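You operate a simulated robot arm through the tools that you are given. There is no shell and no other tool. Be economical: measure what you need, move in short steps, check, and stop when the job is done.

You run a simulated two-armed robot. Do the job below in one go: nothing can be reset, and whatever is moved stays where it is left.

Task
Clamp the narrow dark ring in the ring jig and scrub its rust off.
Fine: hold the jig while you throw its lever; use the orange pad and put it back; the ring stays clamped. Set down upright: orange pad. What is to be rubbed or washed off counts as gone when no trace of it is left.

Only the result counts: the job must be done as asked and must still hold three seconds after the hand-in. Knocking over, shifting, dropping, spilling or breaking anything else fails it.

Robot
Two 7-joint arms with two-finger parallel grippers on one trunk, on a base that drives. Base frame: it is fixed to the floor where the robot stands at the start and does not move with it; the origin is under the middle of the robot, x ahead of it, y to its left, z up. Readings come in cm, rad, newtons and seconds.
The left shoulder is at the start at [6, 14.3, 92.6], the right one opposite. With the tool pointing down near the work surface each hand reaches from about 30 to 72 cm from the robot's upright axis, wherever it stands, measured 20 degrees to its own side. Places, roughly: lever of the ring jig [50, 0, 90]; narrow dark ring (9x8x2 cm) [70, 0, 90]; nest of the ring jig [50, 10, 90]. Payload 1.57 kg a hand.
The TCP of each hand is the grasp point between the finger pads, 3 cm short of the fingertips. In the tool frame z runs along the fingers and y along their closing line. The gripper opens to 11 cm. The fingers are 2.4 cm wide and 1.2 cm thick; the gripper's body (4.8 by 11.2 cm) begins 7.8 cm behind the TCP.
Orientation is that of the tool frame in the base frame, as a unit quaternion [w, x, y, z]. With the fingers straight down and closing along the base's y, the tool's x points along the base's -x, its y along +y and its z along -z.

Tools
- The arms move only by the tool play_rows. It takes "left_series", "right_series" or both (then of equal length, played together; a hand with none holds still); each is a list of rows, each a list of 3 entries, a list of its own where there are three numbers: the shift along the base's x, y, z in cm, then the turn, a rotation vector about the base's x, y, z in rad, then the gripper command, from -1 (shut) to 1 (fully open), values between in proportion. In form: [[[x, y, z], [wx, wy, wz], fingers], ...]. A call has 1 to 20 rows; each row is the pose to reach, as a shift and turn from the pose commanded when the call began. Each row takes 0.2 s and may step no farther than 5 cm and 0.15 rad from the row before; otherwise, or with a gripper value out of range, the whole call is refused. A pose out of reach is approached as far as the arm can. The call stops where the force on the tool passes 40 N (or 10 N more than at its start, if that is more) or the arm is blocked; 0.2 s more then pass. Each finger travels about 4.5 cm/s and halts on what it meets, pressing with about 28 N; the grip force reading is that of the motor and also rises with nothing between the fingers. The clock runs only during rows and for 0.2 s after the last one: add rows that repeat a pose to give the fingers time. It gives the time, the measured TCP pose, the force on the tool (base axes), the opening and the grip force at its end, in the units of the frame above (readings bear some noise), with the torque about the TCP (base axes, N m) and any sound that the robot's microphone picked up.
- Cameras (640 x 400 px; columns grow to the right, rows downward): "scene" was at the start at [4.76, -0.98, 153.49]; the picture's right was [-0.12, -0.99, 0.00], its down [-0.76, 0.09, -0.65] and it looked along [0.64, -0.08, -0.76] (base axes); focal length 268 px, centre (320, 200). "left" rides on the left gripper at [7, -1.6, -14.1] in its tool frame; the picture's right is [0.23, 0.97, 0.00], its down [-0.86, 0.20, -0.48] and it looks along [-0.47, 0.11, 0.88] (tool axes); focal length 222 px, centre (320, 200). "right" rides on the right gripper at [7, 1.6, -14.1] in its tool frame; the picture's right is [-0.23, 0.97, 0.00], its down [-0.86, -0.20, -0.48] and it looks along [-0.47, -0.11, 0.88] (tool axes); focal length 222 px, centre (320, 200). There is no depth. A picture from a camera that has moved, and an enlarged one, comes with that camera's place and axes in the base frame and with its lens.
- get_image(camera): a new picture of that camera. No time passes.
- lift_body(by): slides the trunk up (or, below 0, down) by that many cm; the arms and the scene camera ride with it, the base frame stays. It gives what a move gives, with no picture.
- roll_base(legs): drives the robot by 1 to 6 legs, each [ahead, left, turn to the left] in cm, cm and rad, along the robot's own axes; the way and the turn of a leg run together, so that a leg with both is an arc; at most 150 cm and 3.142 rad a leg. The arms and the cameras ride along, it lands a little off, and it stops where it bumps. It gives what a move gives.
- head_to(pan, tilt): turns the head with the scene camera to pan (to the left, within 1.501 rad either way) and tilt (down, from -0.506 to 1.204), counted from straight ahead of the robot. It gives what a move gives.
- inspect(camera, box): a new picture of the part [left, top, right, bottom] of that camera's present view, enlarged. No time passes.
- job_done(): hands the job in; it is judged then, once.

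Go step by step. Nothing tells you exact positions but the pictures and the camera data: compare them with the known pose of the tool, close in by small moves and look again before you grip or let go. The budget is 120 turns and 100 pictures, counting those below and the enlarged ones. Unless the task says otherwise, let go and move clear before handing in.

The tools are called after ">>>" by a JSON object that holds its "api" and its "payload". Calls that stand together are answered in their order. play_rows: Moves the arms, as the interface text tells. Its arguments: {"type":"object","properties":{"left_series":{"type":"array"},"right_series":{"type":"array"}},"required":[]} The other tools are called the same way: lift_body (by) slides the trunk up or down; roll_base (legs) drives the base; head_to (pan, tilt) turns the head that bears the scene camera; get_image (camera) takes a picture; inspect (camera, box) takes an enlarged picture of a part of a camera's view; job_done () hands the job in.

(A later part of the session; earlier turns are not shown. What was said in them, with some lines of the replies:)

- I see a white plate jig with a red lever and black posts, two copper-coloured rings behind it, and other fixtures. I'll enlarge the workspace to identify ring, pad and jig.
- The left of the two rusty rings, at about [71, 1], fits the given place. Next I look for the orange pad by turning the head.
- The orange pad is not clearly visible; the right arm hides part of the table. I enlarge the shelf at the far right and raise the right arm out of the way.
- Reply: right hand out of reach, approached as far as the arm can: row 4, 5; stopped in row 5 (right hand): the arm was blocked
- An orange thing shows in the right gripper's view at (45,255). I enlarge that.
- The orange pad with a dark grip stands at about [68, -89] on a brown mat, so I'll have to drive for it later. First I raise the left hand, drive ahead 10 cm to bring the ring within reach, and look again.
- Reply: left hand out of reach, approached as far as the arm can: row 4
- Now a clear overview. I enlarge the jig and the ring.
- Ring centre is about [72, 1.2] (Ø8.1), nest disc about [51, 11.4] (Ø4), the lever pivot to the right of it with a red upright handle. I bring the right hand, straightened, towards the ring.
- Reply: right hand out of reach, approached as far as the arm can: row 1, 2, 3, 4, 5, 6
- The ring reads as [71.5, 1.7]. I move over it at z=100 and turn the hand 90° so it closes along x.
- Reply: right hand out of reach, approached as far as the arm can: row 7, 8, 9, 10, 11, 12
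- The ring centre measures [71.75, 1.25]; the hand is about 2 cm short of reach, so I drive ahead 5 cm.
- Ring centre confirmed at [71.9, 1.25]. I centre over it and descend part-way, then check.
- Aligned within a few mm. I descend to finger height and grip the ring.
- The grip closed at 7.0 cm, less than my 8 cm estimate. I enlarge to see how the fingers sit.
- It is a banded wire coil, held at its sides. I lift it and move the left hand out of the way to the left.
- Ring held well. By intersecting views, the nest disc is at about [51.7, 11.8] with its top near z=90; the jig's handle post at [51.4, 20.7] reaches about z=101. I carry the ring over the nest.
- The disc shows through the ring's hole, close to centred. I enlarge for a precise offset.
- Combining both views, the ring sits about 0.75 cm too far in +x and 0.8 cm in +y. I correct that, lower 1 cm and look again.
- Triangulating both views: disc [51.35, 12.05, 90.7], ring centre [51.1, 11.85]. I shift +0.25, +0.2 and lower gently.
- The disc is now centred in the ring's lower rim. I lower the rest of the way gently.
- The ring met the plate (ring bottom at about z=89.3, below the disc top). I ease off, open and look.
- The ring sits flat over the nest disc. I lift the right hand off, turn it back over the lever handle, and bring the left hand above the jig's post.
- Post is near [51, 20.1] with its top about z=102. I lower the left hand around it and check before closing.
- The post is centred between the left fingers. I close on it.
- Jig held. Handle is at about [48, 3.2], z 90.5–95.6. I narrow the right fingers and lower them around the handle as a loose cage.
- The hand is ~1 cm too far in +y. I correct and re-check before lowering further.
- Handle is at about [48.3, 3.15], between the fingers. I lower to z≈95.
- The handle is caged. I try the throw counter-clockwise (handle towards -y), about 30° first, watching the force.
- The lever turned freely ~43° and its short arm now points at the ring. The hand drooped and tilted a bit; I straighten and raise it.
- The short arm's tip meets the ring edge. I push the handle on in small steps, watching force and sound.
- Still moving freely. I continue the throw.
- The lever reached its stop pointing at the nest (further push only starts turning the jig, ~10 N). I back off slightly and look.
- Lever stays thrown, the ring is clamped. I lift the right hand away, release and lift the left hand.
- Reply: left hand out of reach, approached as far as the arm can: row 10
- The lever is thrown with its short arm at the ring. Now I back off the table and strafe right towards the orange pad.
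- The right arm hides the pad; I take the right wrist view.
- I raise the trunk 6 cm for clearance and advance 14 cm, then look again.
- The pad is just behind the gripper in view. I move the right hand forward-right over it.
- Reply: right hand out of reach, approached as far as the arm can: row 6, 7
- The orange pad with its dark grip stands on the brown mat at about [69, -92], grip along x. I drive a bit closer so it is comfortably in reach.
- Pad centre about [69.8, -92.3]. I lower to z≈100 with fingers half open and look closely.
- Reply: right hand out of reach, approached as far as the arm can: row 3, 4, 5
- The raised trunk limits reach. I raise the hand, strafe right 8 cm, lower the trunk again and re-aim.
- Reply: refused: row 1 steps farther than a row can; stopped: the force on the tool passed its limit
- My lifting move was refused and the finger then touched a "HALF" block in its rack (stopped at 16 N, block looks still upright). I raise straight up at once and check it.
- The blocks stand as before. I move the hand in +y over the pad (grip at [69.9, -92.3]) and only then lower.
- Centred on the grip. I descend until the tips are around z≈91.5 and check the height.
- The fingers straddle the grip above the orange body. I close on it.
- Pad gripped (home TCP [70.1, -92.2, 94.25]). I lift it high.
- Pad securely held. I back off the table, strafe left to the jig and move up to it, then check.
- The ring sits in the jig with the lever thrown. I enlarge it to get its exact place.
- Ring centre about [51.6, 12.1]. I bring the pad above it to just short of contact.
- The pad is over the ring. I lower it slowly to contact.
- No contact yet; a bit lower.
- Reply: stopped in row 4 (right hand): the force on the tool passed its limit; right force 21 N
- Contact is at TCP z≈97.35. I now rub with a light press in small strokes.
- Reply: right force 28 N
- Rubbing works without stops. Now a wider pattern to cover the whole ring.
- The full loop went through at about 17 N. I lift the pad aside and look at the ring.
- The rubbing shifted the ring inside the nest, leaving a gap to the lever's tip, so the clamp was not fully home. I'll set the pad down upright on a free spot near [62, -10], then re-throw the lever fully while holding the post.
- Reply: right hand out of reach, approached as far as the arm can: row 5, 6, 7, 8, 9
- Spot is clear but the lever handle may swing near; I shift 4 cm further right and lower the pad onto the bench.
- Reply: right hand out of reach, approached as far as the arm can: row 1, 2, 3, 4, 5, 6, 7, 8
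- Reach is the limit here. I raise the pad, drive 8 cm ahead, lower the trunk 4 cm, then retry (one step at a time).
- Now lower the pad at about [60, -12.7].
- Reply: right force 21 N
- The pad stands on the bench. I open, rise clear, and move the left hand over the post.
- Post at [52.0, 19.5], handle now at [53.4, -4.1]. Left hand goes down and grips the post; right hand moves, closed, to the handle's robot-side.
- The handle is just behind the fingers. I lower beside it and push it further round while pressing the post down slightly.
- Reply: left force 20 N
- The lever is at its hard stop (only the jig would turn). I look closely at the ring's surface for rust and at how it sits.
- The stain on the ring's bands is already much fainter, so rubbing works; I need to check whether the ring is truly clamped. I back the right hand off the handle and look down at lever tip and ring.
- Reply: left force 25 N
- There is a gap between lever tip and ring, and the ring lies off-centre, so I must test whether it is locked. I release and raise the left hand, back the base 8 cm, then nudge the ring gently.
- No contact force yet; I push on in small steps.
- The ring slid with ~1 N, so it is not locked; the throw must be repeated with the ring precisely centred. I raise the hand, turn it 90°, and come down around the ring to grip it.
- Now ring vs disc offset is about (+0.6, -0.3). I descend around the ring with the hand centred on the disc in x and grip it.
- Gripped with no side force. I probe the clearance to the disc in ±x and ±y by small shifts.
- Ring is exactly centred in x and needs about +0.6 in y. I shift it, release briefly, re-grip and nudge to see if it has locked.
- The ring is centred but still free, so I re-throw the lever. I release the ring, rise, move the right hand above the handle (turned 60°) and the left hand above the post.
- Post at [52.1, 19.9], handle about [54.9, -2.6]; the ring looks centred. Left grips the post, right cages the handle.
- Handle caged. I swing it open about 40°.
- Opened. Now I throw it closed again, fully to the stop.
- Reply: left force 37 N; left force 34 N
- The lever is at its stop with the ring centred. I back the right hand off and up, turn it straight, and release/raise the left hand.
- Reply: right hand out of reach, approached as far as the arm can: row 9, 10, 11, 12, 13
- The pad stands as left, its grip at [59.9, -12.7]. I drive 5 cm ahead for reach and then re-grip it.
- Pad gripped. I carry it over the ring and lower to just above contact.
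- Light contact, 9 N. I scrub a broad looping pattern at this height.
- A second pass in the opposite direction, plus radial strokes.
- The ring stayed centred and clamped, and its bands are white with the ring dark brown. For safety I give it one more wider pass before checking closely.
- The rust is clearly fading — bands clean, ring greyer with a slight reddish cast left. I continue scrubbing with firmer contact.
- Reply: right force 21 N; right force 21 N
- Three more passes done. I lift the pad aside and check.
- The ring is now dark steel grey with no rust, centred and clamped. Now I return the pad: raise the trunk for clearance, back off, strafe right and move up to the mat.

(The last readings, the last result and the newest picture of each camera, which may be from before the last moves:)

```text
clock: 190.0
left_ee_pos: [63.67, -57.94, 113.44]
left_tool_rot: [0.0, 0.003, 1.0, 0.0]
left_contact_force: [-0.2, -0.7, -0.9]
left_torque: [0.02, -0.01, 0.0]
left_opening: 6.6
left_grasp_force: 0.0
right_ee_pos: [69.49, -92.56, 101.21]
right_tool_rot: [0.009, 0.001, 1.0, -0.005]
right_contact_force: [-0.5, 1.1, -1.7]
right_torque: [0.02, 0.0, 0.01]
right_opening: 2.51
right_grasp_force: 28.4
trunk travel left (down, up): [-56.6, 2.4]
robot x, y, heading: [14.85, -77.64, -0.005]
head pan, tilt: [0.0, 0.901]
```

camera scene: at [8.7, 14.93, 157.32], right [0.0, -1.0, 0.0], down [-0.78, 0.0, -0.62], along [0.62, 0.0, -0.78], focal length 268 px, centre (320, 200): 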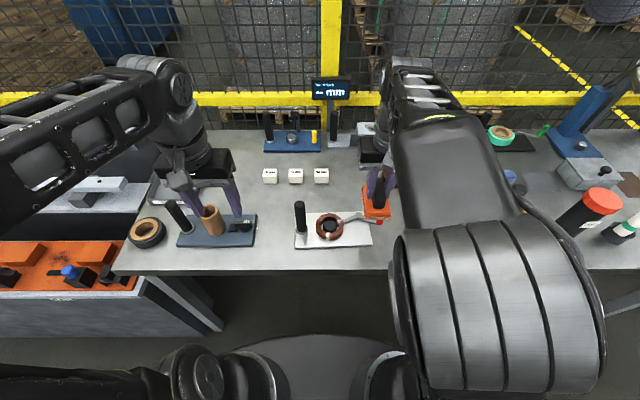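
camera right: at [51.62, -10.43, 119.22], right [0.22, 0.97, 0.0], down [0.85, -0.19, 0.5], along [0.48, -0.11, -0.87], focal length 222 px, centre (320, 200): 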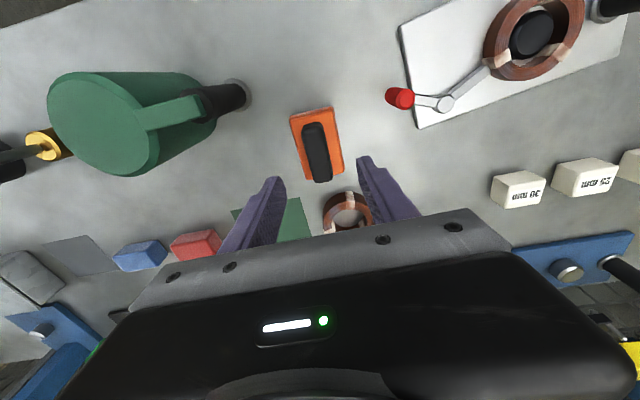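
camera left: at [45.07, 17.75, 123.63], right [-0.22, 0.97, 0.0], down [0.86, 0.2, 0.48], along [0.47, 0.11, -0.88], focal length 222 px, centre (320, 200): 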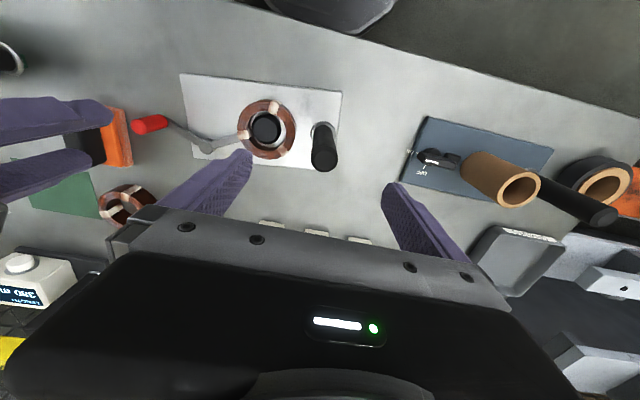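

Above the mat. I align to the recorded home and lower to just above it, then check.

>>> {"api": "play_rows", "payload": {"right_series": [[[0.6, 0.3, 0], [0, 0, 0], -1], [[0.6, 0.3, -2], [0, 0, 0], -1], [[0.6, 0.3, -4], [0, 0, 0], -1], [[0.6, 0.3, -5.8], [0, 0, 0], -1], [[0.6, 0.3, -5.8], [0, 0, 0], -1]]}}

>>> {"api": "inspect", "payload": {"camera": "right", "box": [200, 80, 440, 240]}}

```text
clock: 191.2
left_ee_pos: [63.73, -57.8, 113.39]
left_tool_rot: [0.0, 0.003, 1.0, 0.001]
left_contact_force: [0.6, -0.4, 0.8]
left_torque: [-0.05, 0.0, -0.02]
left_opening: 6.58
left_grasp_force: 0.1
right_ee_pos: [69.93, -92.3, 95.21]
right_tool_rot: [0.009, 0.0, 1.0, -0.005]
right_contact_force: [0.3, 0.0, -1.0]
right_torque: [0.01, 0.03, 0.03]
right_opening: 2.52
right_grasp_force: 28.2
trunk travel left (down, up): [-56.6, 2.4]
robot x, y, heading: [14.93, -77.81, -0.008]
head pan, tilt: [0.0, 0.901]
```

```text
2.50 times, centred on (320, 160) of right
camera zoom: at [62.72, -90.53, 109.28], right [0.23, 0.97, 0.0], down [0.85, -0.2, 0.5], along [0.48, -0.12, -0.87], focal length 555 px, centre (320, 300)
```

zoom: 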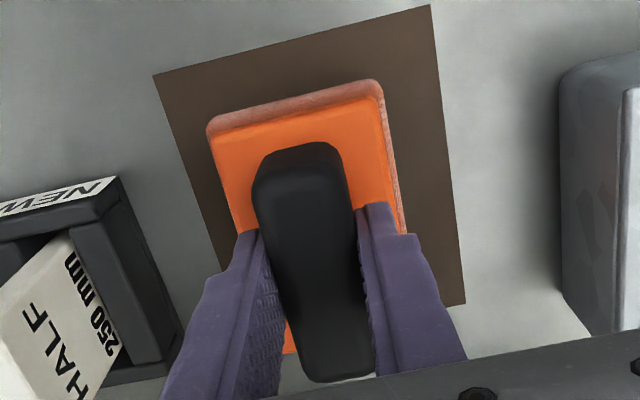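

The pad is back over its mat as before. I lower it to contact.

>>> {"api": "play_rows", "payload": {"right_series": [[[0.1, 0.05, -0.5], [0, 0, 0], -1], [[0.1, 0.05, -0.8], [0, 0, 0], -1], [[0.1, 0.05, -0.95], [0, 0, 0], -1], [[0.1, 0.05, -1.02], [0, 0, 0], -1], [[0.1, 0.05, -1.02], [0, 0, 0], -1]]}}

```text
clock: 192.4
left_ee_pos: [63.66, -57.85, 113.4]
left_tool_rot: [0.0, 0.002, 1.0, 0.001]
left_contact_force: [0.0, 0.0, 0.7]
left_torque: [-0.01, -0.02, 0.02]
left_opening: 6.6
left_grasp_force: 0.0
right_ee_pos: [70.23, -92.19, 94.31]
right_tool_rot: [0.01, 0.0, 1.0, -0.004]
right_contact_force: [-0.6, 0.1, -0.5]
right_torque: [0.03, -0.03, -0.02]
right_opening: 2.51
right_grasp_force: 28.0
trunk travel left (down, up): [-56.6, 2.4]
robot x, y, heading: [14.84, -77.37, -0.007]
head pan, tilt: [0.0, 0.901]
```

>>> {"api": "play_rows", "payload": {"right_series": [[[0, 0, -0.1], [0, 0, 0], -1], [[0, 0, -0.18], [0, 0, 0], -1], [[0, 0, -0.18], [0, 0, 0], -1]]}}

```text
clock: 193.2
left_ee_pos: [63.67, -57.92, 113.42]
left_tool_rot: [0.0, 0.003, 1.0, 0.001]
left_contact_force: [0.2, -0.7, 0.4]
left_torque: [-0.01, 0.0, 0.03]
left_opening: 6.58
left_grasp_force: 0.0
right_ee_pos: [70.14, -92.28, 94.06]
right_tool_rot: [0.009, 0.0, 1.0, -0.005]
right_contact_force: [-0.4, -0.3, -1.1]
right_torque: [0.0, -0.01, 0.0]
right_opening: 2.51
right_grasp_force: 27.7
trunk travel left (down, up): [-56.6, 2.4]
robot x, y, heading: [15.07, -77.82, -0.004]
head pan, tilt: [0.0, 0.901]
```

>>> {"api": "play_rows", "payload": {"right_series": [[[0, 0, -0.1], [0, 0, 0], -1], [[0, 0, -0.18], [0, 0, 0], -1], [[0, 0, -0.18], [0, 0, 0], -1]]}}

```text
clock: 194.0
left_ee_pos: [63.55, -57.84, 113.36]
left_tool_rot: [0.001, 0.003, 1.0, 0.0]
left_contact_force: [0.1, 1.1, 0.5]
left_torque: [0.02, -0.03, -0.03]
left_opening: 6.63
left_grasp_force: 0.0
right_ee_pos: [69.96, -92.12, 94.05]
right_tool_rot: [0.011, 0.0, 1.0, -0.005]
right_contact_force: [-0.7, 0.1, 11.1]
right_torque: [0.36, 0.54, 0.01]
right_opening: 2.5
right_grasp_force: 27.9
trunk travel left (down, up): [-56.6, 2.4]
robot x, y, heading: [14.69, -77.34, -0.008]
head pan, tilt: [0.0, 0.901]
```

Contact, 11 N: the pad stands on its mat. I open and rise straight up.

>>> {"api": "play_rows", "payload": {"right_series": [[[0, 0, 0.08], [0, 0, 0], -1], [[0, 0, 0.08], [0, 0, 0], -0.4], [[0, 0, 0.08], [0, 0, 0], 0], [[0, 0, 0.08], [0, 0, 0], 0.1], [[0, 0, 0.08], [0, 0, 0], 0.1], [[0, 0, 2], [0, 0, 0], 0.1], [[0, 0, 5], [0, 0, 0], 0.1], [[0, 0, 8], [0, 0, 0], 0.1], [[-1, 0, 11], [0, 0, 0], 0.1], [[-4, 0, 14], [0, 0, 0], 0.1], [[-7, 0, 16], [0, 0, 0], 0.1]]}}

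>>> {"api": "get_image", "payload": {"camera": "right"}}

```text
clock: 196.4
left_ee_pos: [63.62, -57.95, 113.38]
left_tool_rot: [0.0, 0.003, 1.0, 0.001]
left_contact_force: [-0.3, -0.2, -0.6]
left_torque: [0.0, 0.01, -0.02]
left_opening: 6.61
left_grasp_force: 0.0
right_ee_pos: [63.12, -92.25, 110.14]
right_tool_rot: [0.009, 0.0, 1.0, -0.004]
right_contact_force: [0.0, 0.0, -0.8]
right_torque: [0.0, 0.01, 0.03]
right_opening: 6.08
right_grasp_force: 0.0
trunk travel left (down, up): [-56.6, 2.4]
robot x, y, heading: [14.83, -77.36, -0.008]
head pan, tilt: [0.0, 0.901]
```

```text
0 pictures are left
camera right: at [55.84, -90.52, 124.11], right [0.23, 0.97, 0.0], down [0.85, -0.2, 0.5], along [0.48, -0.12, -0.87], focal length 222 px, centre (320, 200)
```

right: 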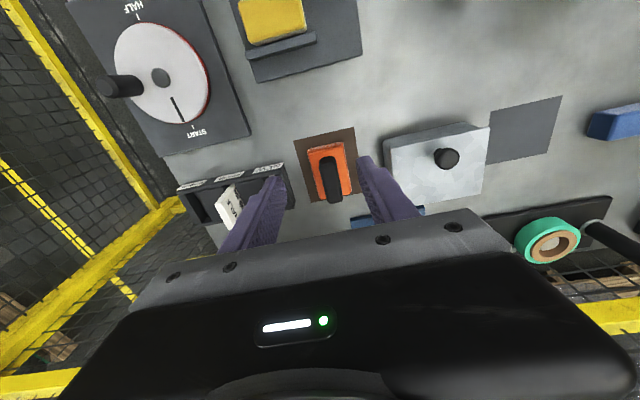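

The pad stands upright on its mat, the ring is clamped and free of rust, and both hands are clear. I hand in.

>>> {"api": "job_done", "payload": {}}

```text
The job is handed in.
```

I clamped the narrow dark ring in the jig, scrubbed its rust off, put the orange pad back upright on its mat, and handed the job in.

- **Ring:** it last showed dark steel grey with clean white bands and no rust in sight. It was still centred, with the lever fully thrown.
- **Clamp:** the first throw did not lock the ring, and it slid during the first scrub. I re-centred it, opened the lever and threw it again while holding the jig; it stayed put through all later scrubbing.
- **Jig:** throwing the lever and scrubbing shifted and turned the jig a few degrees and about a centimetre from where it started.
- **"HALF" block:** while fetching the pad, a finger pressed down on one of the "HALF" blocks in its rack with at least 16 N. It was still standing in its place afterwards.
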